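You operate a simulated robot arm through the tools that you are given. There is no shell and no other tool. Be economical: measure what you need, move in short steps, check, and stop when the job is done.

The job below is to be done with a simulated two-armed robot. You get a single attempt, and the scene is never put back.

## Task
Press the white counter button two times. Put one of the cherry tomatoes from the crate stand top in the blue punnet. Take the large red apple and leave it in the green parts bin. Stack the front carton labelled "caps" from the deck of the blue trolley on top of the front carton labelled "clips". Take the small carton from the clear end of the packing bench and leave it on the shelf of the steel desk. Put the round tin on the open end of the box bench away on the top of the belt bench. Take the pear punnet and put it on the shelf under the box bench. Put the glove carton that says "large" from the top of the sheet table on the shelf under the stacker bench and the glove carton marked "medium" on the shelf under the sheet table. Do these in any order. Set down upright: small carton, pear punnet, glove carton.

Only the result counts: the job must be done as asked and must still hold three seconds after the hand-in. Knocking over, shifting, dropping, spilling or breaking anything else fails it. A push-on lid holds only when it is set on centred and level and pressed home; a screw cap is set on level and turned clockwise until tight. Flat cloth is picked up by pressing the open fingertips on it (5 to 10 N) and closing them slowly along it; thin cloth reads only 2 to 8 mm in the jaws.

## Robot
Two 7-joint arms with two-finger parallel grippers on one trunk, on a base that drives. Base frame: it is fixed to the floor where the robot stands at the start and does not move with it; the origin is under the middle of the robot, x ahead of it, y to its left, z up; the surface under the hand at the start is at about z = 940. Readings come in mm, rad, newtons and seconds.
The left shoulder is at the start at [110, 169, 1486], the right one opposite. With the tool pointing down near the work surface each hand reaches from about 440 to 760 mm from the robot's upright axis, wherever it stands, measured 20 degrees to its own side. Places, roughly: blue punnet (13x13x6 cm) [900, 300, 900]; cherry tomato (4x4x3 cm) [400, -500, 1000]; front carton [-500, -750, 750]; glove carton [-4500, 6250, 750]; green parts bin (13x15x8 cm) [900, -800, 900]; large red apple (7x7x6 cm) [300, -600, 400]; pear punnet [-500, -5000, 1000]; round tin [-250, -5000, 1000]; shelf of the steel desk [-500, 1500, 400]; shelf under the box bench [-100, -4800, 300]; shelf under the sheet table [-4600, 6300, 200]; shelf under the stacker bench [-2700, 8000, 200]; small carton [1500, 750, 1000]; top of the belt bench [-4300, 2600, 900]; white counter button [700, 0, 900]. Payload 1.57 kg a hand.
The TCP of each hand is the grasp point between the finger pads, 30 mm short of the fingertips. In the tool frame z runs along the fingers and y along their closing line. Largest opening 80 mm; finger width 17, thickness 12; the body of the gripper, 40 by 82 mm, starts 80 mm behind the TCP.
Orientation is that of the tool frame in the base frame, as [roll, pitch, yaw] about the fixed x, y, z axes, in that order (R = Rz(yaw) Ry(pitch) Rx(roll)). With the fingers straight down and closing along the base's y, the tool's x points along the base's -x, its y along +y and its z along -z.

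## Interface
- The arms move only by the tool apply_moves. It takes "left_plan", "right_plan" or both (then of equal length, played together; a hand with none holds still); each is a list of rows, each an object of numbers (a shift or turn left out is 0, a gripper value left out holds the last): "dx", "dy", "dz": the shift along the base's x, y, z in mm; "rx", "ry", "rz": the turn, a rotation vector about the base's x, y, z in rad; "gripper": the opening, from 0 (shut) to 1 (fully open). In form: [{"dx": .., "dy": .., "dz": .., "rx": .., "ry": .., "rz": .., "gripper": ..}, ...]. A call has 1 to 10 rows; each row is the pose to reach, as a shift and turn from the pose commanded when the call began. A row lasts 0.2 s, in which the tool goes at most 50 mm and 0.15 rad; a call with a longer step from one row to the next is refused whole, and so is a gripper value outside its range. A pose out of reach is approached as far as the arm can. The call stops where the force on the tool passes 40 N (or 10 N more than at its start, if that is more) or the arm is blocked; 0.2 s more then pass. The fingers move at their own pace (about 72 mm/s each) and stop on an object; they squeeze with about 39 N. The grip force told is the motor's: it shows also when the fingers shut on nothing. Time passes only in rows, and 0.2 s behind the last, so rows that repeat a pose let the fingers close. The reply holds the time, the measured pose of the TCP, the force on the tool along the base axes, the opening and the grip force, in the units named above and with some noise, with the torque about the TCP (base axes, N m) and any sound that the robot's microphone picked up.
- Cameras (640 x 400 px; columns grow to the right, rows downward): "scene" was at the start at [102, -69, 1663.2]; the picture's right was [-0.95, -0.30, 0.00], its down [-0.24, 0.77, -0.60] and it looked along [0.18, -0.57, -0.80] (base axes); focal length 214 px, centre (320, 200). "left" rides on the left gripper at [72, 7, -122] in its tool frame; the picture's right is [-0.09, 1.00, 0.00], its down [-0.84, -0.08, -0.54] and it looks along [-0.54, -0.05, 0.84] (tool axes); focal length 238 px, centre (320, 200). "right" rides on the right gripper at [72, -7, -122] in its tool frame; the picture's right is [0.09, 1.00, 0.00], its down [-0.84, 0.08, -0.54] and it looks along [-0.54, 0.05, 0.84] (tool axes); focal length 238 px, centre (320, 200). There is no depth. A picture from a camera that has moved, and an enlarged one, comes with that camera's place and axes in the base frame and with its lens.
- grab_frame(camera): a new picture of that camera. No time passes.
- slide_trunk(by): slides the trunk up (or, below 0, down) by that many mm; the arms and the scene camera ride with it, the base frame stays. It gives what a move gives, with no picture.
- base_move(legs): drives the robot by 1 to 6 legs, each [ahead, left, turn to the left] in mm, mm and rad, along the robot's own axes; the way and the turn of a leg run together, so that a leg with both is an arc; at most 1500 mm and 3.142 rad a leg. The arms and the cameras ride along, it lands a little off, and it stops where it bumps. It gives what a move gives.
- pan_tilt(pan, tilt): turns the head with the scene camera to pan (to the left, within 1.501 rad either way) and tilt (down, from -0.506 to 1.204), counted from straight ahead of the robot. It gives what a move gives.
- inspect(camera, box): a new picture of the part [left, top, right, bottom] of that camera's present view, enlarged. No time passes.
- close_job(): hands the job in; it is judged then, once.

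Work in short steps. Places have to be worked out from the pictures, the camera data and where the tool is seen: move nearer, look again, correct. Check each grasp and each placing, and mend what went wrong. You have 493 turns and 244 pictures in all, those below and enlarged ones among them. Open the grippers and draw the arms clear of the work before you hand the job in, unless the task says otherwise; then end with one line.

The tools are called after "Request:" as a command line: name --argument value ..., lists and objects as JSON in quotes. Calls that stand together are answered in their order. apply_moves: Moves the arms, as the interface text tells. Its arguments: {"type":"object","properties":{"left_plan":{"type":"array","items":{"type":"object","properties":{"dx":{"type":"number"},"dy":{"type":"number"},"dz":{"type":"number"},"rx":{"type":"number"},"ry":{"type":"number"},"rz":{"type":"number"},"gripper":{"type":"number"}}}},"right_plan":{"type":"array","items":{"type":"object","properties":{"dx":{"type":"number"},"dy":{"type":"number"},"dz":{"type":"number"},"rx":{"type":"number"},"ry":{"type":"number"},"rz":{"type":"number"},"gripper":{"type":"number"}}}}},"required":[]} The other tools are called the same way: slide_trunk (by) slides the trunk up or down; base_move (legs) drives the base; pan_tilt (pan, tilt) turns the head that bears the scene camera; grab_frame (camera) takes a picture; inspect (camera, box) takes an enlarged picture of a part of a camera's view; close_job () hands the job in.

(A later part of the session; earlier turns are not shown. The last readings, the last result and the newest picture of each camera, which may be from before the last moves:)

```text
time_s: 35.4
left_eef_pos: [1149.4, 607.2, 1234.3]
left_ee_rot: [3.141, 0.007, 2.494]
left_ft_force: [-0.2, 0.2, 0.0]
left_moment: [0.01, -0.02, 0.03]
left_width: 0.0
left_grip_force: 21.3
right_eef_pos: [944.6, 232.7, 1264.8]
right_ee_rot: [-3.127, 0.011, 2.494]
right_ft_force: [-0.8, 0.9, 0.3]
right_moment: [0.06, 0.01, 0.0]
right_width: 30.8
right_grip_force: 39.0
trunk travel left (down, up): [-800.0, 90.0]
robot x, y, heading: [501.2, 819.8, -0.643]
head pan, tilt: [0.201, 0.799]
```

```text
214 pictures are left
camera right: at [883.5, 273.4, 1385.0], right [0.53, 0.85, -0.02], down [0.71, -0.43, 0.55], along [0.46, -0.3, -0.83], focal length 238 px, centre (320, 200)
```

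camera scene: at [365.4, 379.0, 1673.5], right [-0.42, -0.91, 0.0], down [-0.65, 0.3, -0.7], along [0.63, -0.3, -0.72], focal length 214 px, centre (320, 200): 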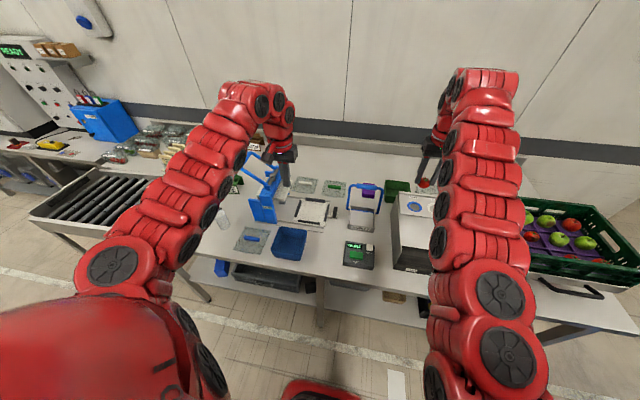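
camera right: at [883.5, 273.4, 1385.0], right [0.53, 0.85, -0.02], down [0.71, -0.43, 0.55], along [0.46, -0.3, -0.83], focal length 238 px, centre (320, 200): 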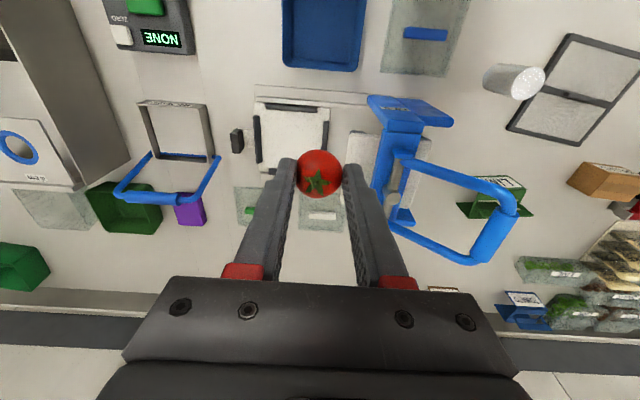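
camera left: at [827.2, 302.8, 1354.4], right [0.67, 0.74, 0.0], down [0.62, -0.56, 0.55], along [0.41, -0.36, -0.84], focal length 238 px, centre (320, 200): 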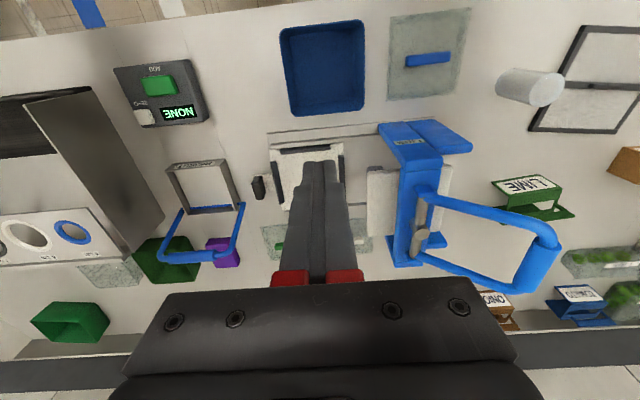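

The punnet is now 20° to the right at about 640 mm. I move the tomato over it, going toward the robot.

Request:
apply_moves --right_plan '[{"dx": -22, "dy": 14, "dz": -20}, {"dx": -44, "dy": 27, "dz": -60}, {"dx": -66, "dy": 41, "dz": -100}, {"dx": -89, "dy": 54, "dz": -140}]'

Request:
grab_frame --camera "right"

```text
time_s: 36.4
left_eef_pos: [1151.6, 608.8, 1233.2]
left_ee_rot: [-3.141, 0.007, 2.493]
left_ft_force: [-0.3, 0.9, 0.1]
left_moment: [-0.01, 0.03, 0.01]
left_width: 0.1
left_grip_force: 21.7
right_eef_pos: [884.1, 270.1, 1175.0]
right_ee_rot: [-3.127, 0.015, 2.496]
right_ft_force: [0.1, -0.2, -0.1]
right_moment: [0.01, 0.03, -0.05]
right_width: 30.7
right_grip_force: 39.0
right hand out of reach, approached as far as the arm can: row 3, 4
trunk travel left (down, up): [-800.0, 90.0]
robot x, y, heading: [502.7, 820.2, -0.647]
head pan, tilt: [0.201, 0.799]
```

```text
213 pictures are left
camera right: at [822.7, 311.7, 1295.1], right [0.53, 0.85, -0.02], down [0.71, -0.43, 0.55], along [0.46, -0.3, -0.83], focal length 238 px, centre (320, 200)
```

right: 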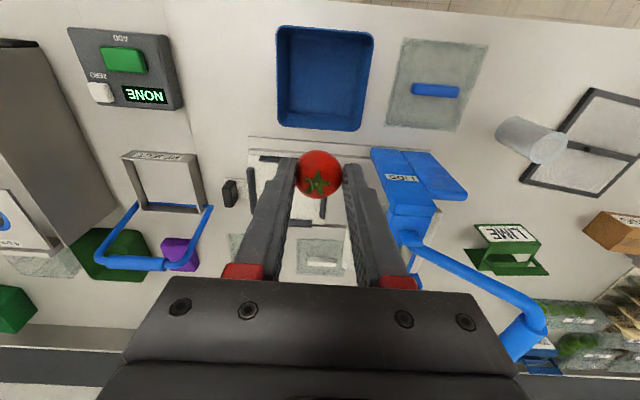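

The inner limit binds at this height. I back the base 60 mm and correct.

Request:
base_move --legs '[[-60, 0, 0]]'

Request:
apply_moves --right_plan '[{"dx": 5, "dy": -5, "dz": -30}, {"dx": 14, "dy": -10, "dz": -70}]'

Request:
grab_frame --camera "right"

```text
time_s: 37.4
left_eef_pos: [1107.1, 640.6, 1231.3]
left_ee_rot: [-3.14, 0.004, 2.494]
left_ft_force: [0.2, 0.4, 0.0]
left_moment: [-0.03, 0.02, -0.01]
left_width: 0.0
left_grip_force: 21.3
right_eef_pos: [839.1, 304.1, 1172.0]
right_ee_rot: [-3.129, 0.009, 2.494]
right_ft_force: [0.1, 0.2, -0.8]
right_moment: [0.02, 0.03, 0.01]
right_width: 30.5
right_grip_force: 38.9
trunk travel left (down, up): [-800.0, 90.0]
robot x, y, heading: [450.9, 858.5, -0.649]
head pan, tilt: [0.201, 0.799]
```

```text
time_s: 38.0
left_eef_pos: [1105.0, 641.4, 1231.6]
left_ee_rot: [3.139, 0.005, 2.493]
left_ft_force: [-0.5, -0.7, -0.4]
left_moment: [-0.02, 0.0, 0.03]
left_width: 0.0
left_grip_force: 21.8
right_eef_pos: [850.8, 296.0, 1102.7]
right_ee_rot: [-3.128, 0.012, 2.494]
right_ft_force: [0.3, 0.1, -0.2]
right_moment: [0.0, 0.03, -0.03]
right_width: 30.6
right_grip_force: 38.8
trunk travel left (down, up): [-800.0, 90.0]
robot x, y, heading: [453.9, 853.1, -0.65]
head pan, tilt: [0.201, 0.799]
```

```text
212 pictures are left
camera right: at [789.6, 336.2, 1224.2], right [0.53, 0.85, -0.02], down [0.71, -0.43, 0.55], along [0.46, -0.3, -0.83], focal length 238 px, centre (320, 200)
```

right: 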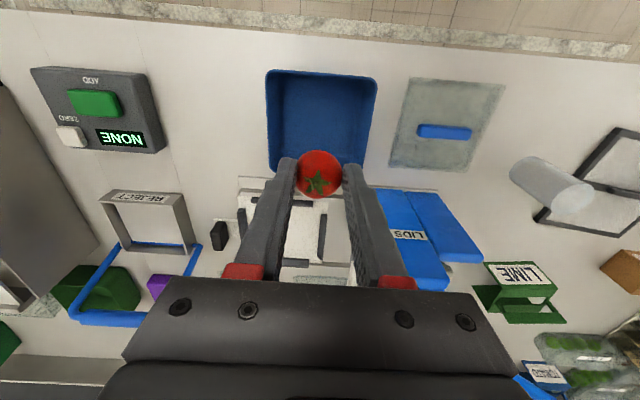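

The tomato lines up with the punnet. I move in slightly and lower it into the punnet.

Request:
apply_moves --right_plan '[{"dx": 8, "dy": -7, "dz": -40}, {"dx": 8, "dy": -7, "dz": -85}, {"dx": 8, "dy": -7, "dz": -120}]'

Request:
grab_frame --camera "right"

```text
time_s: 38.8
left_eef_pos: [1102.7, 642.7, 1233.0]
left_ee_rot: [3.141, 0.006, 2.493]
left_ft_force: [0.3, 0.5, -0.2]
left_moment: [-0.05, -0.01, 0.01]
left_width: 0.0
left_grip_force: 21.4
right_eef_pos: [856.3, 289.7, 981.0]
right_ee_rot: [-3.127, 0.011, 2.495]
right_ft_force: [-0.1, -0.3, -0.1]
right_moment: [0.01, 0.03, -0.02]
right_width: 30.6
right_grip_force: 39.0
trunk travel left (down, up): [-800.0, 90.0]
robot x, y, heading: [448.6, 854.5, -0.648]
head pan, tilt: [0.201, 0.799]
```

```text
211 pictures are left
camera right: at [796.4, 329.6, 1103.4], right [0.53, 0.85, -0.01], down [0.71, -0.43, 0.55], along [0.46, -0.3, -0.83], focal length 238 px, centre (320, 200)
```

right: 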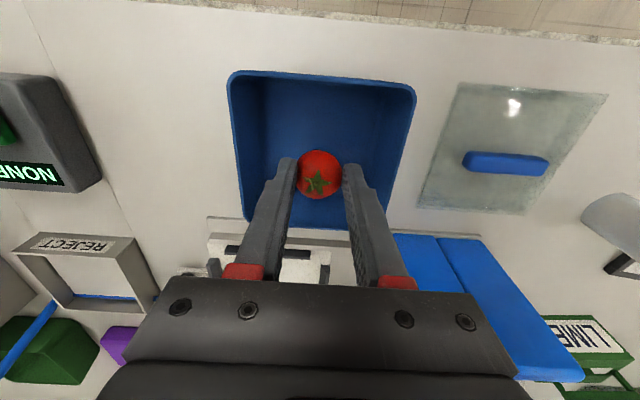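

Over the punnet. I shift slightly toward its middle and lower slowly till contact.

Request:
apply_moves --right_plan '[{"dx": -7, "dy": 5, "dz": -12}, {"dx": -7, "dy": 5, "dz": -24}, {"dx": -7, "dy": 5, "dz": -34}, {"dx": -7, "dy": 5, "dz": -42}]'

Request:
grab_frame --camera "right"

```text
time_s: 39.8
left_eef_pos: [1104.6, 643.6, 1234.3]
left_ee_rot: [3.139, 0.008, 2.492]
left_ft_force: [0.2, 0.2, -0.1]
left_moment: [-0.02, -0.01, 0.0]
left_width: 0.0
left_grip_force: 21.4
right_eef_pos: [851.5, 292.8, 941.7]
right_ee_rot: [-3.126, 0.012, 2.493]
right_ft_force: [0.2, 0.2, -0.7]
right_moment: [0.0, 0.04, -0.02]
right_width: 30.4
right_grip_force: 38.6
trunk travel left (down, up): [-800.0, 90.0]
robot x, y, heading: [453.1, 855.6, -0.649]
head pan, tilt: [0.201, 0.799]
```

```text
210 pictures are left
camera right: at [790.4, 333.9, 1062.6], right [0.53, 0.85, -0.02], down [0.71, -0.43, 0.55], along [0.46, -0.3, -0.83], focal length 238 px, centre (320, 200)
```

right: 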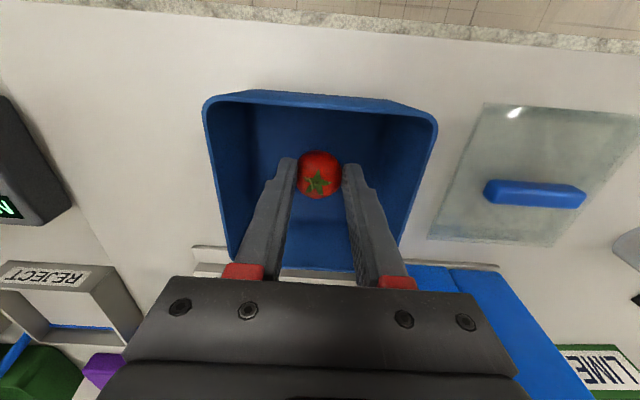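

Still free. A few more millimetres down until touch.

Request:
apply_moves --right_plan '[{"dz": -3}, {"dz": -6}, {"dz": -9}]'

```text
time_s: 40.6
left_eef_pos: [1104.0, 642.9, 1233.1]
left_ee_rot: [3.139, 0.006, 2.493]
left_ft_force: [0.2, 0.2, -0.5]
left_moment: [0.02, 0.0, -0.02]
left_width: 0.0
left_grip_force: 21.0
right_eef_pos: [852.4, 292.2, 933.5]
right_ee_rot: [-3.13, 0.013, 2.493]
right_ft_force: [0.2, -0.4, 0.4]
right_moment: [0.01, -0.01, 0.02]
right_width: 30.5
right_grip_force: 39.0
trunk travel left (down, up): [-800.0, 90.0]
robot x, y, heading: [452.4, 853.3, -0.647]
head pan, tilt: [0.201, 0.799]
```

Request:
apply_moves --right_plan '[{"dz": -3}, {"dz": -6}, {"dz": -9}, {"dz": -12}]'

```text
time_s: 41.5
left_eef_pos: [1101.0, 645.6, 1234.0]
left_ee_rot: [-3.141, 0.011, 2.492]
left_ft_force: [-0.8, 1.3, -0.4]
left_moment: [-0.01, 0.01, 0.0]
left_width: 0.0
left_grip_force: 21.1
right_eef_pos: [852.8, 292.4, 929.8]
right_ee_rot: [-3.129, 0.026, 2.492]
right_ft_force: [-4.8, 5.6, 25.8]
right_moment: [0.03, 0.21, 0.0]
right_width: 29.9
right_grip_force: 39.1
trunk travel left (down, up): [-800.0, 90.0]
robot x, y, heading: [453.0, 858.5, -0.654]
head pan, tilt: [0.201, 0.799]
stopped in row 4 (right hand): the force on the tool passed its limit at 44 N (the readings are from after the stop); the commanded pose is now the measured one
```

The tomato touches the punnet floor. I ease up 2 mm and open partway.

Request:
apply_moves --right_plan '[{"dz": 3}, {"dz": 4, "gripper": 0.5}, {"dz": 4, "gripper": 0.65}, {"dz": 20, "gripper": 0.65}, {"dz": 70}, {"dz": 120}, {"dz": 160}]'

Request:
grab_frame --camera "right"

```text
time_s: 43.1
left_eef_pos: [1104.3, 643.2, 1232.7]
left_ee_rot: [3.14, 0.005, 2.492]
left_ft_force: [-1.0, -0.2, -0.7]
left_moment: [0.0, 0.03, 0.0]
left_width: 0.1
left_grip_force: 20.9
right_eef_pos: [855.7, 292.4, 1087.0]
right_ee_rot: [-3.125, 0.021, 2.492]
right_ft_force: [0.4, 0.3, 0.2]
right_moment: [0.0, -0.01, 0.02]
right_width: 52.0
right_grip_force: 0.0
trunk travel left (down, up): [-800.0, 90.0]
robot x, y, heading: [447.8, 855.3, -0.652]
head pan, tilt: [0.201, 0.799]
```

```text
209 pictures are left
camera right: at [793.6, 332.9, 1207.7], right [0.53, 0.85, -0.02], down [0.71, -0.43, 0.56], along [0.47, -0.31, -0.83], focal length 238 px, centre (320, 200)
```

right: 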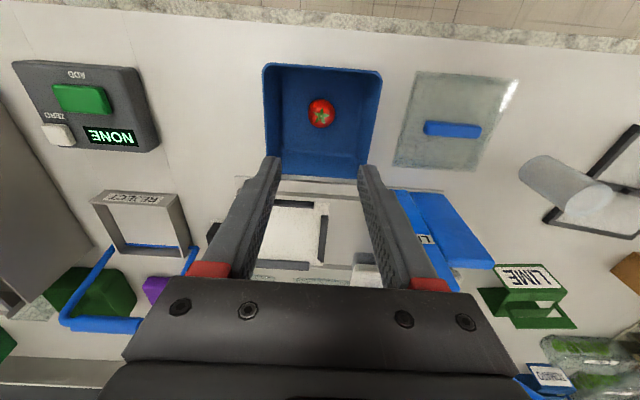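

The tomato is in the punnet. Next is the small carton near (1500, 750), so I look with the left hand camera and the scene camera.

Request:
grab_frame --camera "left"

Request:
grab_frame --camera "scene"

```text
208 pictures are left
camera left: at [1049.5, 691.9, 1354.2], right [0.68, 0.74, 0.0], down [0.62, -0.57, 0.55], along [0.4, -0.37, -0.84], focal length 238 px, centre (320, 200)
```

left: 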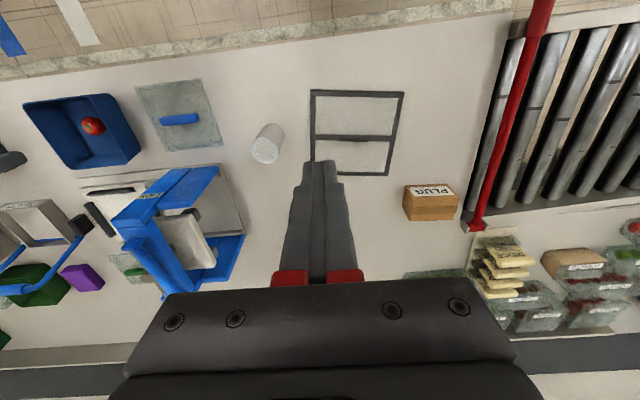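

```text
207 pictures are left
camera scene: at [588.7, 773.4, 1673.5], right [-0.43, -0.9, 0.0], down [-0.65, 0.31, -0.7], along [0.63, -0.3, -0.72], focal length 214 px, centre (320, 200)
```

scene: 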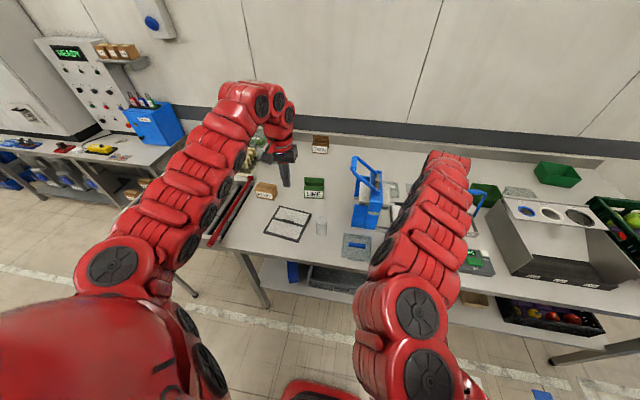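

The PLUG carton stands at about (1405, 676). I take it with the right hand, so I raise that hand and strafe left 670 mm, behind the tall blue device.

Request:
apply_moves --right_plan '[{"dz": 45, "gripper": 1}, {"dz": 90}, {"dz": 135}, {"dz": 160}]'

Request:
base_move --legs '[[0, 670, 0]]'

Request:
grab_frame --camera "right"

Request:
grab_frame --camera "scene"

```text
time_s: 44.1
left_eef_pos: [1103.0, 643.1, 1233.7]
left_ee_rot: [3.14, 0.008, 2.492]
left_ft_force: [0.3, -0.4, 0.1]
left_moment: [0.0, 0.0, -0.02]
left_width: 0.0
left_grip_force: 21.9
right_eef_pos: [854.6, 292.8, 1244.9]
right_ee_rot: [-3.126, 0.022, 2.495]
right_ft_force: [0.4, -0.1, 0.0]
right_moment: [0.01, 0.01, 0.02]
right_width: 79.9
right_grip_force: 0.0
right hand out of reach, approached as far as the arm can: row 4
trunk travel left (down, up): [-800.0, 90.0]
robot x, y, heading: [451.7, 854.0, -0.646]
head pan, tilt: [0.201, 0.799]
```

```text
time_s: 47.8
left_eef_pos: [1506.2, 1171.6, 1233.3]
left_ee_rot: [3.141, 0.007, 2.491]
left_ft_force: [0.6, 0.2, -0.9]
left_moment: [0.01, 0.0, 0.03]
left_width: 0.0
left_grip_force: 21.3
right_eef_pos: [1255.4, 819.8, 1243.7]
right_ee_rot: [-3.127, 0.022, 2.493]
right_ft_force: [-0.6, 1.4, -0.1]
right_moment: [0.0, -0.03, -0.02]
right_width: 80.0
right_grip_force: 0.1
trunk travel left (down, up): [-800.0, 90.0]
robot x, y, heading: [856.7, 1385.5, -0.655]
head pan, tilt: [0.201, 0.799]
```

```text
206 pictures are left
camera right: at [1194.9, 861.0, 1363.8], right [0.53, 0.85, -0.02], down [0.71, -0.43, 0.56], along [0.47, -0.31, -0.83], focal length 238 px, centre (320, 200)
```

right: 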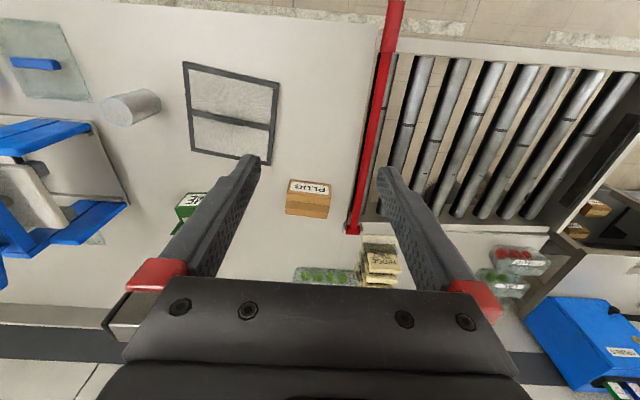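

```text
205 pictures are left
camera scene: at [990.8, 1301.4, 1673.5], right [-0.44, -0.9, 0.0], down [-0.65, 0.31, -0.7], along [0.63, -0.3, -0.72], focal length 214 px, centre (320, 200)
```

scene: 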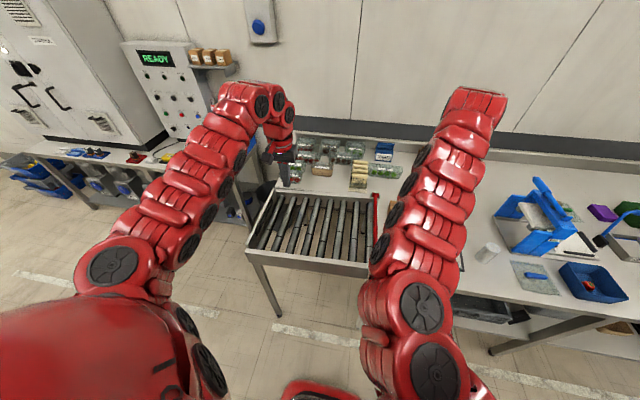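

The carton stands at about (1425, 677). I drive ahead 150 mm and lower the trunk 150 mm to lengthen the reach.

Request:
base_move --legs '[[150, 0, 0]]'

Request:
slide_trunk --by -120

Request:
grab_frame --camera "right"

```text
time_s: 49.1
left_eef_pos: [1624.4, 1081.5, 1234.7]
left_ee_rot: [3.139, 0.009, 2.491]
left_ft_force: [-0.8, -0.2, -0.3]
left_moment: [0.0, 0.01, 0.04]
left_width: 0.0
left_grip_force: 21.4
right_eef_pos: [1374.4, 730.2, 1243.8]
right_ee_rot: [-3.125, 0.025, 2.492]
right_ft_force: [1.2, 0.0, 0.6]
right_moment: [-0.01, -0.07, 0.03]
right_width: 79.9
right_grip_force: 0.1
trunk travel left (down, up): [-800.0, 90.0]
robot x, y, heading: [975.7, 1292.9, -0.655]
head pan, tilt: [0.201, 0.799]
```

```text
time_s: 50.6
left_eef_pos: [1625.9, 1080.7, 1113.7]
left_ee_rot: [3.139, 0.008, 2.491]
left_ft_force: [0.2, -0.6, 0.3]
left_moment: [-0.02, 0.01, 0.01]
left_width: 0.0
left_grip_force: 20.9
right_eef_pos: [1375.7, 729.8, 1124.2]
right_ee_rot: [-3.125, 0.023, 2.493]
right_ft_force: [-0.4, 0.1, -0.6]
right_moment: [-0.03, 0.01, 0.01]
right_width: 79.9
right_grip_force: 0.1
trunk travel left (down, up): [-680.0, 210.0]
robot x, y, heading: [975.5, 1296.8, -0.647]
head pan, tilt: [0.201, 0.799]
```

```text
204 pictures are left
camera right: at [1313.8, 770.7, 1244.2], right [0.53, 0.85, -0.02], down [0.71, -0.43, 0.56], along [0.47, -0.31, -0.83], focal length 238 px, centre (320, 200)
```

right: 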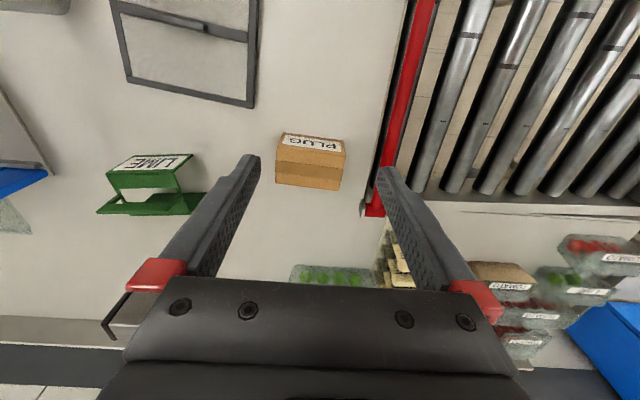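

The carton is about 91 x 59 mm with its long side along the bench. I turn the right jaws by +1.57 rad to grip across the short side.

Request:
apply_moves --right_plan '[{"rz": 0.15}, {"rz": 0.3}, {"rz": 0.45}, {"rz": 0.6}, {"rz": 0.75}, {"rz": 0.9}, {"rz": 1.05}, {"rz": 1.2}, {"rz": 1.35}, {"rz": 1.5}]'

Request:
grab_frame --camera "right"

```text
time_s: 52.8
left_eef_pos: [1625.5, 1079.8, 1112.3]
left_ee_rot: [3.14, 0.008, 2.489]
left_ft_force: [1.3, -1.0, 0.1]
left_moment: [0.06, 0.0, 0.0]
left_width: 0.0
left_grip_force: 21.7
right_eef_pos: [1376.8, 727.3, 1119.9]
right_ee_rot: [-3.125, 0.023, -2.289]
right_ft_force: [0.5, 0.0, -1.0]
right_moment: [-0.02, -0.02, 0.02]
right_width: 79.8
right_grip_force: 0.1
right hand out of reach, approached as far as the arm can: row 9, 10
trunk travel left (down, up): [-680.0, 210.0]
robot x, y, heading: [975.6, 1293.3, -0.648]
head pan, tilt: [0.201, 0.799]
```

```text
203 pictures are left
camera right: at [1332.6, 668.5, 1239.7], right [-0.81, 0.59, -0.02], down [0.48, 0.68, 0.56], along [0.34, 0.44, -0.83], focal length 238 px, centre (320, 200)
```

right: 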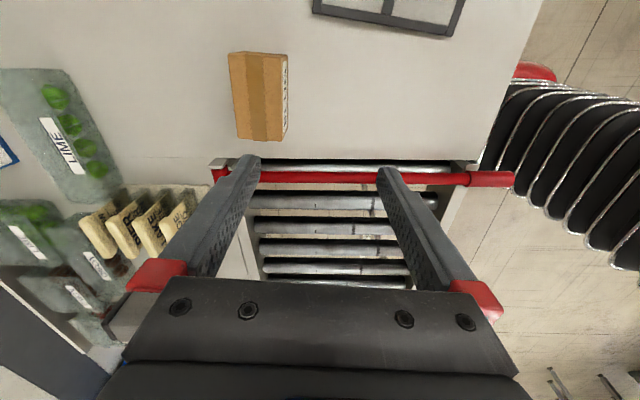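

The jaws are now parallel to the carton's short side. Its centre is at about (1429, 671). I move over it and lower.

Request:
apply_moves --right_plan '[{"dx": 26, "dy": -28, "dz": 0}, {"dx": 52, "dy": -56, "dz": -20}, {"dx": 52, "dy": -56, "dz": -65}]'

Request:
grab_frame --camera "right"

```text
time_s: 53.6
left_eef_pos: [1626.7, 1080.7, 1111.7]
left_ee_rot: [-3.141, 0.007, 2.489]
left_ft_force: [0.2, 0.7, 0.3]
left_moment: [-0.01, 0.01, -0.01]
left_width: 0.2
left_grip_force: 21.4
right_eef_pos: [1423.9, 681.6, 1054.2]
right_ee_rot: [-3.126, 0.023, -2.29]
right_ft_force: [1.0, -0.1, -0.5]
right_moment: [-0.04, 0.05, 0.0]
right_width: 79.9
right_grip_force: 0.1
right hand out of reach, approached as far as the arm can: row 2, 3
trunk travel left (down, up): [-680.0, 210.0]
robot x, y, heading: [973.8, 1298.5, -0.65]
head pan, tilt: [0.201, 0.799]
```

```text
202 pictures are left
camera right: at [1378.7, 621.7, 1174.3], right [-0.81, 0.59, -0.02], down [0.48, 0.68, 0.56], along [0.34, 0.45, -0.83], focal length 238 px, centre (320, 200)
```

right: 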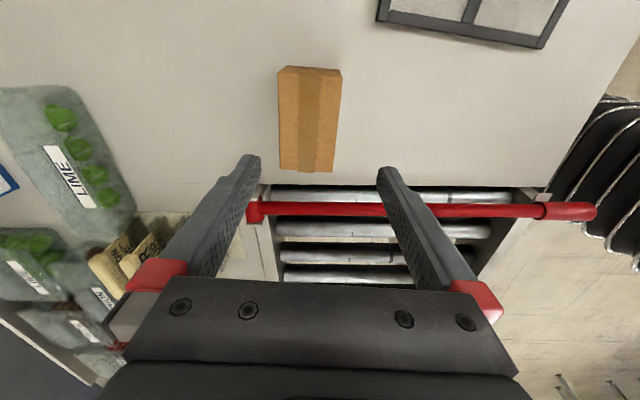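

The carton top is at about (1430, 667, 930). I creep the base 30 mm ahead to get reach, then align.

Request:
base_move --legs '[[30, 0, 0]]'

Request:
apply_moves --right_plan '[{"dx": 0, "dy": 0, "dz": 0}]'

```text
time_s: 54.5
left_eef_pos: [1646.0, 1063.7, 1115.6]
left_ee_rot: [3.141, 0.01, 2.491]
left_ft_force: [-0.3, 0.8, -0.4]
left_moment: [-0.06, -0.01, -0.02]
left_width: 0.0
left_grip_force: 21.4
right_eef_pos: [1444.1, 662.4, 1057.4]
right_ee_rot: [-3.123, 0.021, -2.292]
right_ft_force: [-0.6, -0.4, 0.2]
right_moment: [-0.02, -0.03, -0.07]
right_width: 80.0
right_grip_force: 0.1
trunk travel left (down, up): [-680.0, 210.0]
robot x, y, heading: [998.3, 1279.2, -0.648]
head pan, tilt: [0.201, 0.799]
```

```text
time_s: 54.9
left_eef_pos: [1647.6, 1062.9, 1115.4]
left_ee_rot: [3.139, 0.009, 2.49]
left_ft_force: [-0.6, -0.3, 0.3]
left_moment: [-0.01, -0.03, -0.03]
left_width: 0.0
left_grip_force: 21.5
right_eef_pos: [1443.8, 661.7, 1057.4]
right_ee_rot: [-3.125, 0.023, -2.29]
right_ft_force: [-1.0, -0.5, 0.1]
right_moment: [-0.04, 0.0, 0.01]
right_width: 80.0
right_grip_force: 0.1
trunk travel left (down, up): [-680.0, 210.0]
robot x, y, heading: [997.4, 1275.4, -0.652]
head pan, tilt: [0.201, 0.799]
```

I align over the carton and lower to just above it.

Request:
apply_moves --right_plan '[{"dx": -7, "dy": 3, "dz": -20}, {"dx": -14, "dy": 5, "dz": -50}]'

Request:
grab_frame --camera "right"

```text
time_s: 55.5
left_eef_pos: [1648.3, 1060.7, 1113.7]
left_ee_rot: [3.141, 0.006, 2.49]
left_ft_force: [0.2, 0.0, -0.6]
left_moment: [0.0, -0.01, 0.03]
left_width: 0.1
left_grip_force: 21.5
right_eef_pos: [1429.5, 665.4, 1004.6]
right_ee_rot: [-3.125, 0.023, -2.294]
right_ft_force: [0.0, -0.3, 0.6]
right_moment: [0.01, -0.01, 0.0]
right_width: 79.9
right_grip_force: 0.0
trunk travel left (down, up): [-680.0, 210.0]
robot x, y, heading: [999.9, 1278.0, -0.654]
head pan, tilt: [0.201, 0.799]
```

```text
201 pictures are left
camera right: at [1384.4, 606.2, 1124.5], right [-0.81, 0.59, -0.02], down [0.48, 0.68, 0.56], along [0.34, 0.44, -0.83], focal length 238 px, centre (320, 200)
```

right: 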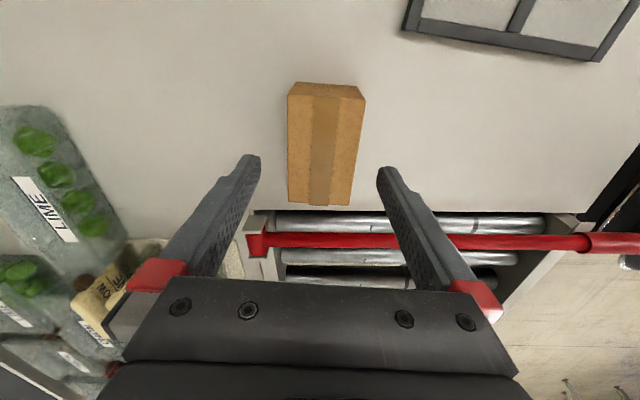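

It is centred between the fingers. I lower over the carton and close.

Request:
apply_moves --right_plan '[{"dz": -30}, {"dz": -55}, {"dz": -70}, {"dz": -70, "gripper": 0.6}, {"dz": -70, "gripper": 0.6}]'

Request:
grab_frame --camera "right"

```text
time_s: 56.7
left_eef_pos: [1649.5, 1062.1, 1113.5]
left_ee_rot: [3.141, 0.007, 2.49]
left_ft_force: [-0.6, 0.3, 1.0]
left_moment: [-0.03, -0.01, 0.01]
left_width: 0.3
left_grip_force: 21.2
right_eef_pos: [1431.4, 667.2, 933.6]
right_ee_rot: [-3.127, 0.023, -2.292]
right_ft_force: [0.0, 0.0, -0.4]
right_moment: [0.04, 0.06, 0.01]
right_width: 57.5
right_grip_force: 36.2
trunk travel left (down, up): [-680.0, 210.0]
robot x, y, heading: [1000.6, 1274.4, -0.656]
head pan, tilt: [0.201, 0.799]
```

```text
200 pictures are left
camera right: at [1387.0, 607.3, 1054.8], right [-0.81, 0.59, -0.02], down [0.48, 0.68, 0.56], along [0.34, 0.44, -0.83], focal length 238 px, centre (320, 200)
```

right: 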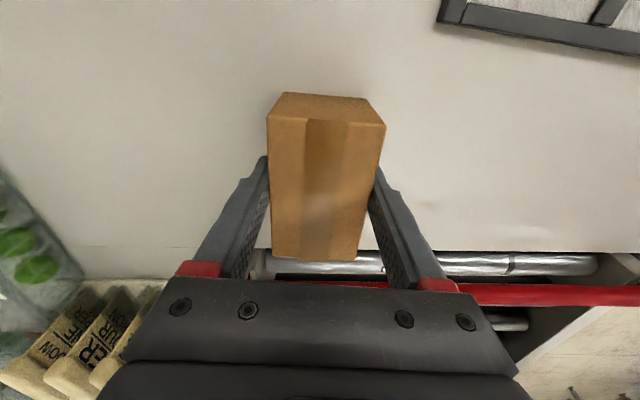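

Gripped at 57.5 mm. I lift and look for the steel desk behind on the left.

Request:
apply_moves --right_plan '[{"dz": 5, "gripper": 0.5}, {"dz": 50}, {"dz": 100}, {"dz": 150}]'

Request:
grab_frame --camera "right"

```text
time_s: 57.7
left_eef_pos: [1647.7, 1061.6, 1113.9]
left_ee_rot: [3.139, 0.007, 2.491]
left_ft_force: [0.1, 0.3, -0.4]
left_moment: [-0.01, -0.02, 0.0]
left_width: 0.0
left_grip_force: 21.2
right_eef_pos: [1430.8, 666.3, 1086.1]
right_ee_rot: [-3.126, 0.022, -2.292]
right_ft_force: [-0.3, 0.0, -1.1]
right_moment: [-0.04, -0.03, 0.01]
right_width: 57.3
right_grip_force: 39.5
trunk travel left (down, up): [-680.0, 210.0]
robot x, y, heading: [994.3, 1278.1, -0.645]
head pan, tilt: [0.201, 0.799]
```

```text
199 pictures are left
camera right: at [1385.0, 607.6, 1206.3], right [-0.81, 0.59, -0.02], down [0.48, 0.68, 0.56], along [0.34, 0.44, -0.83], focal length 238 px, centre (320, 200)
```

right: 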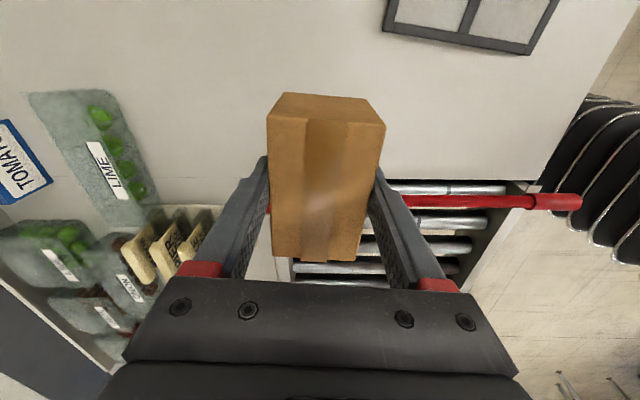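

Held well. I back off from the bench 450 mm and look around to the left.

Request:
base_move --legs '[[-450, 0, 0], [0, 0, 1.2]]'

Request:
pan_tilt --pan 1.0 --tilt 0.4

Request:
grab_frame --camera "scene"

```text
time_s: 63.4
left_eef_pos: [1073.7, 2079.9, 1112.6]
left_ee_rot: [-3.141, 0.007, -2.579]
left_ft_force: [-0.8, -0.2, 0.6]
left_moment: [-0.01, 0.03, -0.01]
left_width: 0.2
left_grip_force: 21.0
right_eef_pos: [1365.3, 1736.8, 1085.5]
right_ee_rot: [-3.126, 0.023, -1.079]
right_ft_force: [0.2, 0.9, -0.9]
right_moment: [0.0, -0.01, 0.01]
right_width: 57.4
right_grip_force: 39.3
trunk travel left (down, up): [-680.0, 210.0]
robot x, y, heading: [644.8, 1543.9, 0.559]
head pan, tilt: [0.201, 0.799]
```

```text
time_s: 64.5
left_eef_pos: [1071.5, 2079.6, 1112.5]
left_ee_rot: [3.14, 0.006, -2.579]
left_ft_force: [0.2, -0.2, 0.1]
left_moment: [-0.01, 0.03, 0.02]
left_width: 0.0
left_grip_force: 21.7
right_eef_pos: [1365.7, 1735.7, 1085.3]
right_ee_rot: [-3.126, 0.022, -1.078]
right_ft_force: [-0.5, 0.7, -1.5]
right_moment: [0.01, 0.01, 0.0]
right_width: 57.6
right_grip_force: 39.1
trunk travel left (down, up): [-680.0, 210.0]
robot x, y, heading: [645.2, 1546.8, 0.562]
head pan, tilt: [1.0, 0.4]
```

```text
198 pictures are left
camera scene: at [712.6, 1681.1, 1588.6], right [1.0, -0.01, 0.0], down [0.0, -0.39, -0.92], along [0.01, 0.92, -0.39], focal length 214 px, centre (320, 200)
```

scene: 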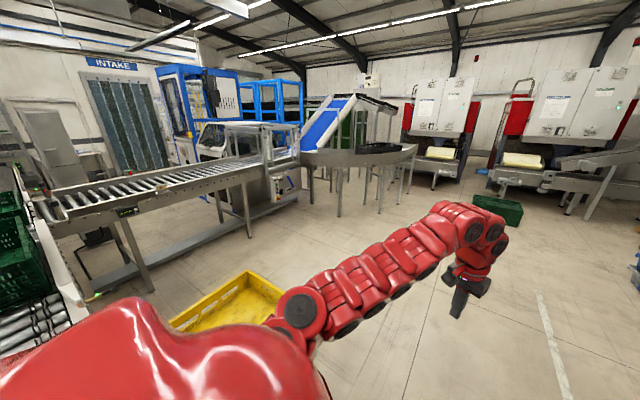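

The area in front is clear. I turn further left and look toward -x for the steel desk.

Request:
base_move --legs '[[0, 0, 1.0]]'

Request:
pan_tilt --pan 1.45 --tilt 0.5

Request:
grab_frame --camera "scene"

```text
time_s: 67.5
left_eef_pos: [419.0, 2191.0, 1113.7]
left_ee_rot: [3.14, 0.007, -1.571]
left_ft_force: [-0.2, 0.2, 0.4]
left_moment: [0.04, -0.01, 0.02]
left_width: 0.1
left_grip_force: 21.2
right_eef_pos: [865.9, 2257.4, 1085.9]
right_ee_rot: [-3.125, 0.023, -0.069]
right_ft_force: [0.0, 0.1, -0.2]
right_moment: [0.01, -0.01, 0.0]
right_width: 57.4
right_grip_force: 38.9
trunk travel left (down, up): [-680.0, 210.0]
robot x, y, heading: [638.5, 1547.1, 1.571]
head pan, tilt: [1.0, 0.4]
```

```text
time_s: 68.4
left_eef_pos: [419.3, 2191.3, 1113.2]
left_ee_rot: [-3.141, 0.007, -1.569]
left_ft_force: [-0.2, -0.3, -0.2]
left_moment: [0.04, 0.02, -0.02]
left_width: 0.0
left_grip_force: 21.9
right_eef_pos: [865.5, 2257.4, 1085.8]
right_ee_rot: [-3.127, 0.023, -0.071]
right_ft_force: [0.2, -0.4, -1.5]
right_moment: [0.04, -0.02, 0.01]
right_width: 57.5
right_grip_force: 38.8
trunk travel left (down, up): [-680.0, 210.0]
robot x, y, heading: [641.0, 1543.0, 1.568]
head pan, tilt: [1.45, 0.499]
```

```text
197 pictures are left
camera scene: at [553.4, 1637.2, 1579.5], right [0.12, 0.99, 0.0], down [0.47, -0.06, -0.88], along [-0.87, 0.11, -0.48], focal length 214 px, centre (320, 200)
```

scene: 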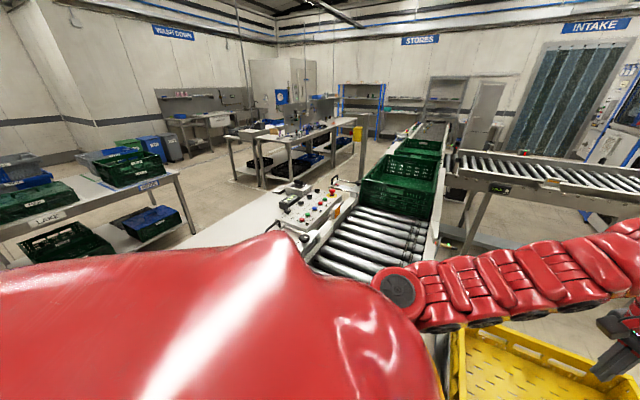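

A control desk with rollers begins near x = -70 and is probably the steel desk. I shift 300 mm away from it (to +x), then turn to face it.

Request:
base_move --legs '[[0, -300, 0], [0, 0, 1.4]]'

Request:
pan_tilt --pan 0 --tilt 0.65

Request:
grab_frame --camera "scene"

```text
time_s: 73.9
left_eef_pos: [272.7, 1441.5, 1113.5]
left_ee_rot: [3.139, 0.007, -0.184]
left_ft_force: [-0.5, -0.2, -0.7]
left_moment: [0.03, 0.0, 0.0]
left_width: 0.0
left_grip_force: 21.0
right_eef_pos: [289.4, 1893.2, 1086.2]
right_ee_rot: [-3.125, 0.023, 1.315]
right_ft_force: [0.9, -0.6, -0.9]
right_moment: [0.01, -0.04, 0.04]
right_width: 57.4
right_grip_force: 38.9
trunk travel left (down, up): [-680.0, 210.0]
robot x, y, heading: [951.2, 1543.5, 2.953]
head pan, tilt: [1.45, 0.499]
```

```text
time_s: 75.4
left_eef_pos: [271.6, 1442.6, 1111.9]
left_ee_rot: [3.14, 0.006, -0.186]
left_ft_force: [0.5, 0.0, 0.0]
left_moment: [0.03, 0.01, -0.02]
left_width: 0.0
left_grip_force: 21.3
right_eef_pos: [290.8, 1894.2, 1084.7]
right_ee_rot: [-3.127, 0.022, 1.317]
right_ft_force: [0.1, -0.6, -1.4]
right_moment: [0.03, -0.01, 0.02]
right_width: 57.5
right_grip_force: 39.3
trunk travel left (down, up): [-680.0, 210.0]
robot x, y, heading: [945.1, 1542.4, 2.956]
head pan, tilt: [0.0, 0.649]
```

```text
196 pictures are left
camera scene: at [784.6, 1575.7, 1566.1], right [0.18, 0.98, 0.0], down [0.59, -0.11, -0.8], along [-0.78, 0.15, -0.6], focal length 214 px, centre (320, 200)
```

scene: 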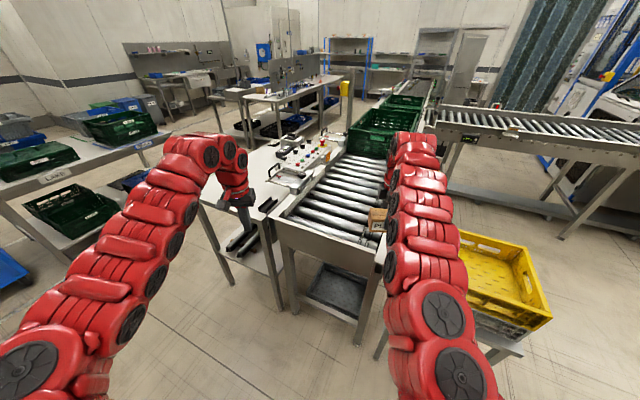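

The steel desk with the control panel stands left of the rollers, with a shelf beneath it. I zoom in.

Request:
inspect --camera "scene" --box '[180, 110, 400, 350]'

Request:
grab_frame --camera "left"

```text
1.67 times, centred on (290, 230) of scene
camera zoom: at [784.6, 1575.7, 1566.1], right [0.18, 0.98, 0.0], down [0.59, -0.11, -0.8], along [-0.78, 0.15, -0.6], focal length 358 px, centre (370, 150)
```

zoom: 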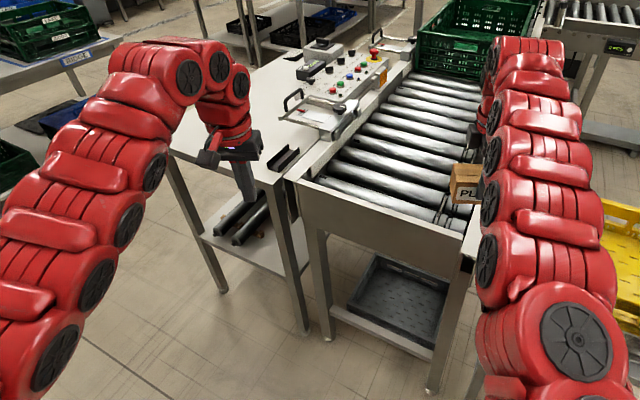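

```text
194 pictures are left
camera left: at [342.0, 1421.7, 1234.2], right [-0.27, -0.96, 0.0], down [-0.8, 0.23, 0.55], along [-0.53, 0.15, -0.84], focal length 238 px, centre (320, 200)
```

left: 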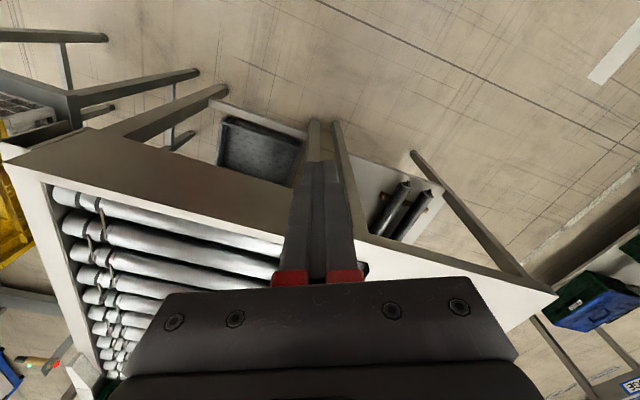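

The desk is aligned with the counter. Its short end, about 500 mm wide, faces us near (-115, 1245). I move to face this end squarely, staying clear of the counter behind.

Request:
base_move --legs '[[0, 400, 0], [0, 0, -0.45], [0, 600, 0]]'

Request:
grab_frame --camera "scene"

```text
time_s: 82.2
left_eef_pos: [-130.4, 884.9, 1112.8]
left_ee_rot: [3.139, 0.007, -0.641]
left_ft_force: [0.4, 0.2, 0.3]
left_moment: [0.0, 0.01, 0.0]
left_width: 0.2
left_grip_force: 20.9
right_eef_pos: [85.4, 1282.5, 1085.7]
right_ee_rot: [-3.127, 0.023, 0.856]
right_ft_force: [0.0, 0.0, -1.1]
right_moment: [-0.01, 0.01, -0.01]
right_width: 57.5
right_grip_force: 39.4
trunk travel left (down, up): [-680.0, 210.0]
robot x, y, heading: [520.7, 677.3, 2.501]
head pan, tilt: [0.0, 0.649]
```

```text
193 pictures are left
camera scene: at [387.7, 778.1, 1566.1], right [0.6, 0.8, 0.0], down [0.48, -0.36, -0.8], along [-0.64, 0.48, -0.6], focal length 214 px, centre (320, 200)
```

scene: 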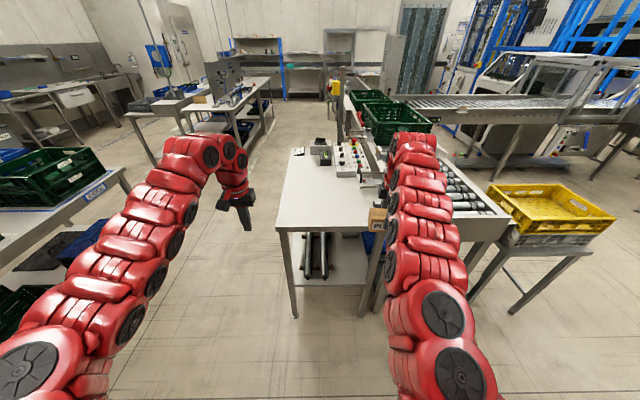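

Facing the desk squarely now. I zoom in on its shelf.

Request:
inspect --camera "scene" --box '[250, 130, 430, 330]'

```text
2.00 times, centred on (340, 230) of scene
camera zoom: at [387.7, 778.1, 1566.1], right [0.6, 0.8, 0.0], down [0.48, -0.36, -0.8], along [-0.64, 0.48, -0.6], focal length 429 px, centre (280, 140)
```

zoom: 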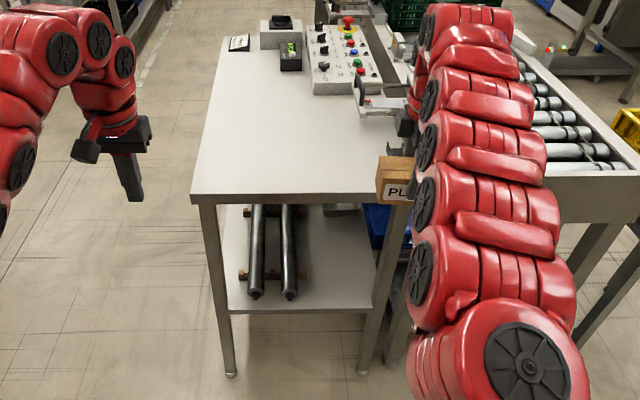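

The shelf's right part is clear, but the hand must reach in horizontally. I'll set the carton on the clear near end of the desk top first and regrip it from the side. I turn the wrist back and drive closer.

Request:
apply_moves --right_plan '[{"rz": -0.15}, {"rz": -0.3}, {"rz": -0.45}, {"rz": -0.6}, {"rz": -0.75}, {"rz": -0.9}, {"rz": -1.05}, {"rz": -1.2}, {"rz": -1.35}, {"rz": -1.495}]'

Request:
base_move --legs '[[0, 140, 0], [230, 0, 0]]'

Request:
grab_frame --camera "right"

```text
time_s: 84.4
left_eef_pos: [-130.8, 884.8, 1113.4]
left_ee_rot: [3.139, 0.007, -0.643]
left_ft_force: [0.0, 0.4, -0.5]
left_moment: [0.02, 0.0, 0.0]
left_width: 0.2
left_grip_force: 21.1
right_eef_pos: [84.9, 1282.5, 1084.9]
right_ee_rot: [-3.127, 0.024, -0.64]
right_ft_force: [0.2, -0.1, -1.2]
right_moment: [0.02, -0.01, 0.03]
right_width: 57.5
right_grip_force: 39.3
trunk travel left (down, up): [-680.0, 210.0]
robot x, y, heading: [524.9, 674.3, 2.503]
head pan, tilt: [0.0, 0.649]
```

```text
time_s: 87.0
left_eef_pos: [-394.7, 908.4, 1112.5]
left_ee_rot: [3.14, 0.005, -0.643]
left_ft_force: [0.6, 0.4, -0.4]
left_moment: [-0.03, -0.01, 0.06]
left_width: 0.0
left_grip_force: 21.6
right_eef_pos: [-179.3, 1306.5, 1085.4]
right_ee_rot: [-3.126, 0.022, -0.639]
right_ft_force: [-0.8, -0.1, -1.2]
right_moment: [-0.01, -0.03, 0.01]
right_width: 57.5
right_grip_force: 38.4
trunk travel left (down, up): [-680.0, 210.0]
robot x, y, heading: [257.6, 699.7, 2.5]
head pan, tilt: [0.0, 0.649]
```

```text
191 pictures are left
camera right: at [-116.5, 1265.8, 1206.2], right [-0.52, -0.85, -0.02], down [-0.71, 0.42, 0.56], along [-0.47, 0.3, -0.83], focal length 238 px, centre (320, 200)
```

right: 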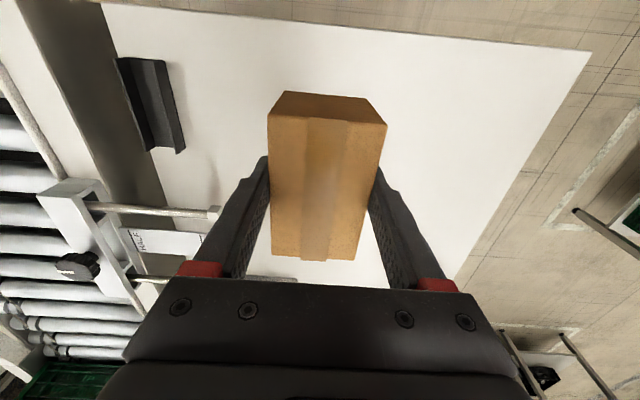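

Over the desk top. I nudge 15 mm toward the edge and lower to find the desk surface.

Request:
apply_moves --right_plan '[{"dx": 6, "dy": -5, "dz": -30}, {"dx": 12, "dy": -9, "dz": -75}, {"dx": 12, "dy": -9, "dz": -115}, {"dx": 12, "dy": -9, "dz": -120}]'

Request:
grab_frame --camera "right"

```text
time_s: 88.0
left_eef_pos: [-394.7, 908.6, 1113.5]
left_ee_rot: [3.139, 0.007, -0.644]
left_ft_force: [0.0, 0.0, -0.3]
left_moment: [0.02, 0.01, 0.01]
left_width: 0.0
left_grip_force: 21.3
right_eef_pos: [-167.9, 1297.1, 965.2]
right_ee_rot: [-3.125, 0.022, -0.637]
right_ft_force: [-0.3, -0.4, -1.1]
right_moment: [-0.01, 0.01, 0.02]
right_width: 57.5
right_grip_force: 39.3
trunk travel left (down, up): [-680.0, 210.0]
robot x, y, heading: [257.4, 699.3, 2.499]
head pan, tilt: [0.0, 0.649]
```

```text
190 pictures are left
camera right: at [-104.0, 1256.4, 1084.7], right [-0.52, -0.85, -0.02], down [-0.71, 0.42, 0.56], along [-0.47, 0.3, -0.83], focal length 238 px, centre (320, 200)
```

right: 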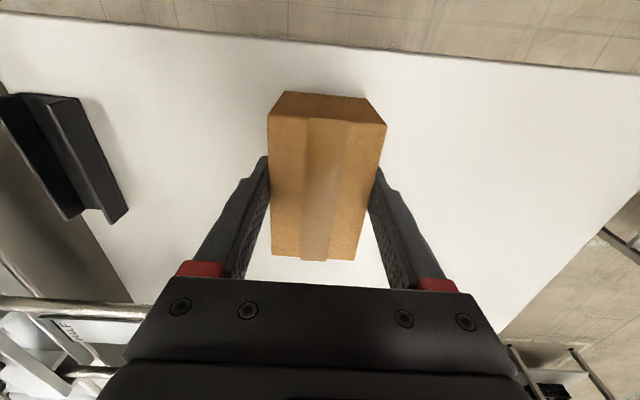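

Request:
apply_moves --right_plan '[{"dz": -6}, {"dz": -12}, {"dz": -18}, {"dz": -23}, {"dz": -27}, {"dz": -31}, {"dz": -34}, {"dz": -37}, {"dz": -40}]'

```text
time_s: 89.0
left_eef_pos: [-393.3, 908.2, 1114.0]
left_ee_rot: [3.141, 0.009, -0.643]
left_ft_force: [-0.8, 0.5, -0.2]
left_moment: [0.01, -0.01, 0.04]
left_width: 0.1
left_grip_force: 21.9
right_eef_pos: [-168.6, 1298.8, 954.5]
right_ee_rot: [-3.126, 0.037, -0.64]
right_ft_force: [4.3, -3.4, 22.6]
right_moment: [-1.03, -0.34, 0.19]
right_width: 57.3
right_grip_force: 38.8
trunk travel left (down, up): [-680.0, 210.0]
robot x, y, heading: [255.7, 698.4, 2.497]
head pan, tilt: [0.0, 0.649]
stopped in row 4 (right hand): the force on the tool passed its limit at 48 N (the readings are from after the stop); the commanded pose is now the measured one
```

The carton touches the desk top. I release it and rise.

Request:
apply_moves --right_plan '[{"dz": 2}, {"dz": 2, "gripper": 1}, {"dz": 2, "gripper": 1}, {"dz": 30}, {"dz": 80}, {"dz": 110}]'

Request:
grab_frame --camera "right"

```text
time_s: 90.3
left_eef_pos: [-395.6, 909.6, 1113.9]
left_ee_rot: [3.139, 0.008, -0.643]
left_ft_force: [0.3, 0.1, 0.4]
left_moment: [-0.01, 0.0, -0.01]
left_width: 0.0
left_grip_force: 21.8
right_eef_pos: [-169.1, 1301.6, 1060.0]
right_ee_rot: [-3.125, 0.032, -0.637]
right_ft_force: [0.3, 0.6, -0.1]
right_moment: [-0.01, 0.02, 0.04]
right_width: 80.0
right_grip_force: 0.2
trunk travel left (down, up): [-680.0, 210.0]
robot x, y, heading: [255.8, 702.1, 2.499]
head pan, tilt: [0.0, 0.649]
```

```text
189 pictures are left
camera right: at [-105.5, 1259.3, 1179.0], right [-0.52, -0.85, -0.02], down [-0.71, 0.42, 0.57], along [-0.48, 0.31, -0.82], focal length 238 px, centre (320, 200)
```

right: 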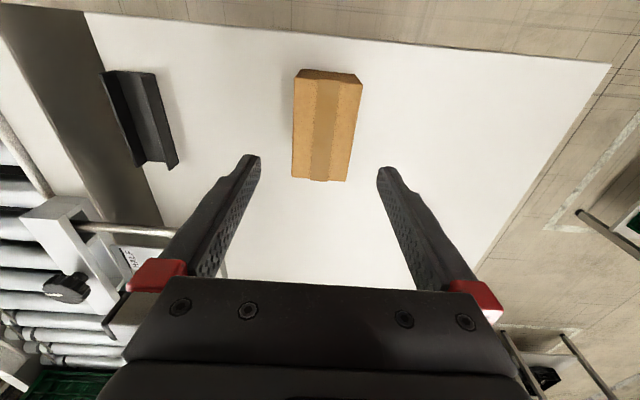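

The carton stands well on the desk end. I back the base 200 mm, then turn the right hand to point horizontally forward.

Request:
base_move --legs '[[-200, 0, 0]]'

Request:
slide_trunk --by -150

Request:
apply_moves --right_plan '[{"rx": 0.09, "ry": 0.12}, {"rx": 0.179, "ry": 0.24}, {"rx": 0.269, "ry": 0.36}, {"rx": 0.359, "ry": 0.48}, {"rx": 0.4485, "ry": 0.6}, {"rx": 0.538, "ry": 0.72}, {"rx": 0.628, "ry": 0.841}, {"rx": 0.718, "ry": 0.961}, {"rx": 0.807, "ry": 1.081}, {"rx": 0.897, "ry": 1.2015}]'

```text
time_s: 91.9
left_eef_pos: [-236.2, 792.4, 1112.7]
left_ee_rot: [3.139, 0.006, -0.648]
left_ft_force: [0.6, -0.5, -0.3]
left_moment: [-0.02, 0.0, 0.06]
left_width: 0.0
left_grip_force: 21.4
right_eef_pos: [-10.0, 1183.6, 1058.9]
right_ee_rot: [-3.126, 0.033, -0.641]
right_ft_force: [-0.8, 0.8, -0.1]
right_moment: [-0.01, 0.02, 0.0]
right_width: 80.0
right_grip_force: 0.1
trunk travel left (down, up): [-680.0, 210.0]
robot x, y, heading: [420.1, 577.8, 2.496]
head pan, tilt: [0.0, 0.649]
```

```text
time_s: 93.7
left_eef_pos: [-236.9, 793.0, 963.2]
left_ee_rot: [3.139, 0.007, -0.647]
left_ft_force: [0.9, 0.3, -0.2]
left_moment: [0.03, 0.03, 0.01]
left_width: 0.0
left_grip_force: 21.0
right_eef_pos: [-11.1, 1183.8, 910.7]
right_ee_rot: [-3.126, 0.033, -0.643]
right_ft_force: [-0.3, -0.1, 0.5]
right_moment: [0.0, 0.01, 0.03]
right_width: 80.2
right_grip_force: 0.0
trunk travel left (down, up): [-530.0, 360.0]
robot x, y, heading: [416.7, 580.8, 2.498]
head pan, tilt: [0.0, 0.649]
```

```text
time_s: 95.9
left_eef_pos: [-236.7, 792.1, 962.8]
left_ee_rot: [3.14, 0.007, -0.646]
left_ft_force: [0.0, -0.2, 0.2]
left_moment: [-0.01, -0.03, 0.04]
left_width: 0.0
left_grip_force: 21.6
right_eef_pos: [-10.9, 1182.0, 910.0]
right_ee_rot: [-3.14, 1.535, -0.654]
right_ft_force: [0.3, 0.1, -0.7]
right_moment: [0.02, -0.04, 0.0]
right_width: 80.0
right_grip_force: 0.1
trunk travel left (down, up): [-530.0, 360.0]
robot x, y, heading: [416.0, 578.9, 2.495]
head pan, tilt: [0.0, 0.649]
```

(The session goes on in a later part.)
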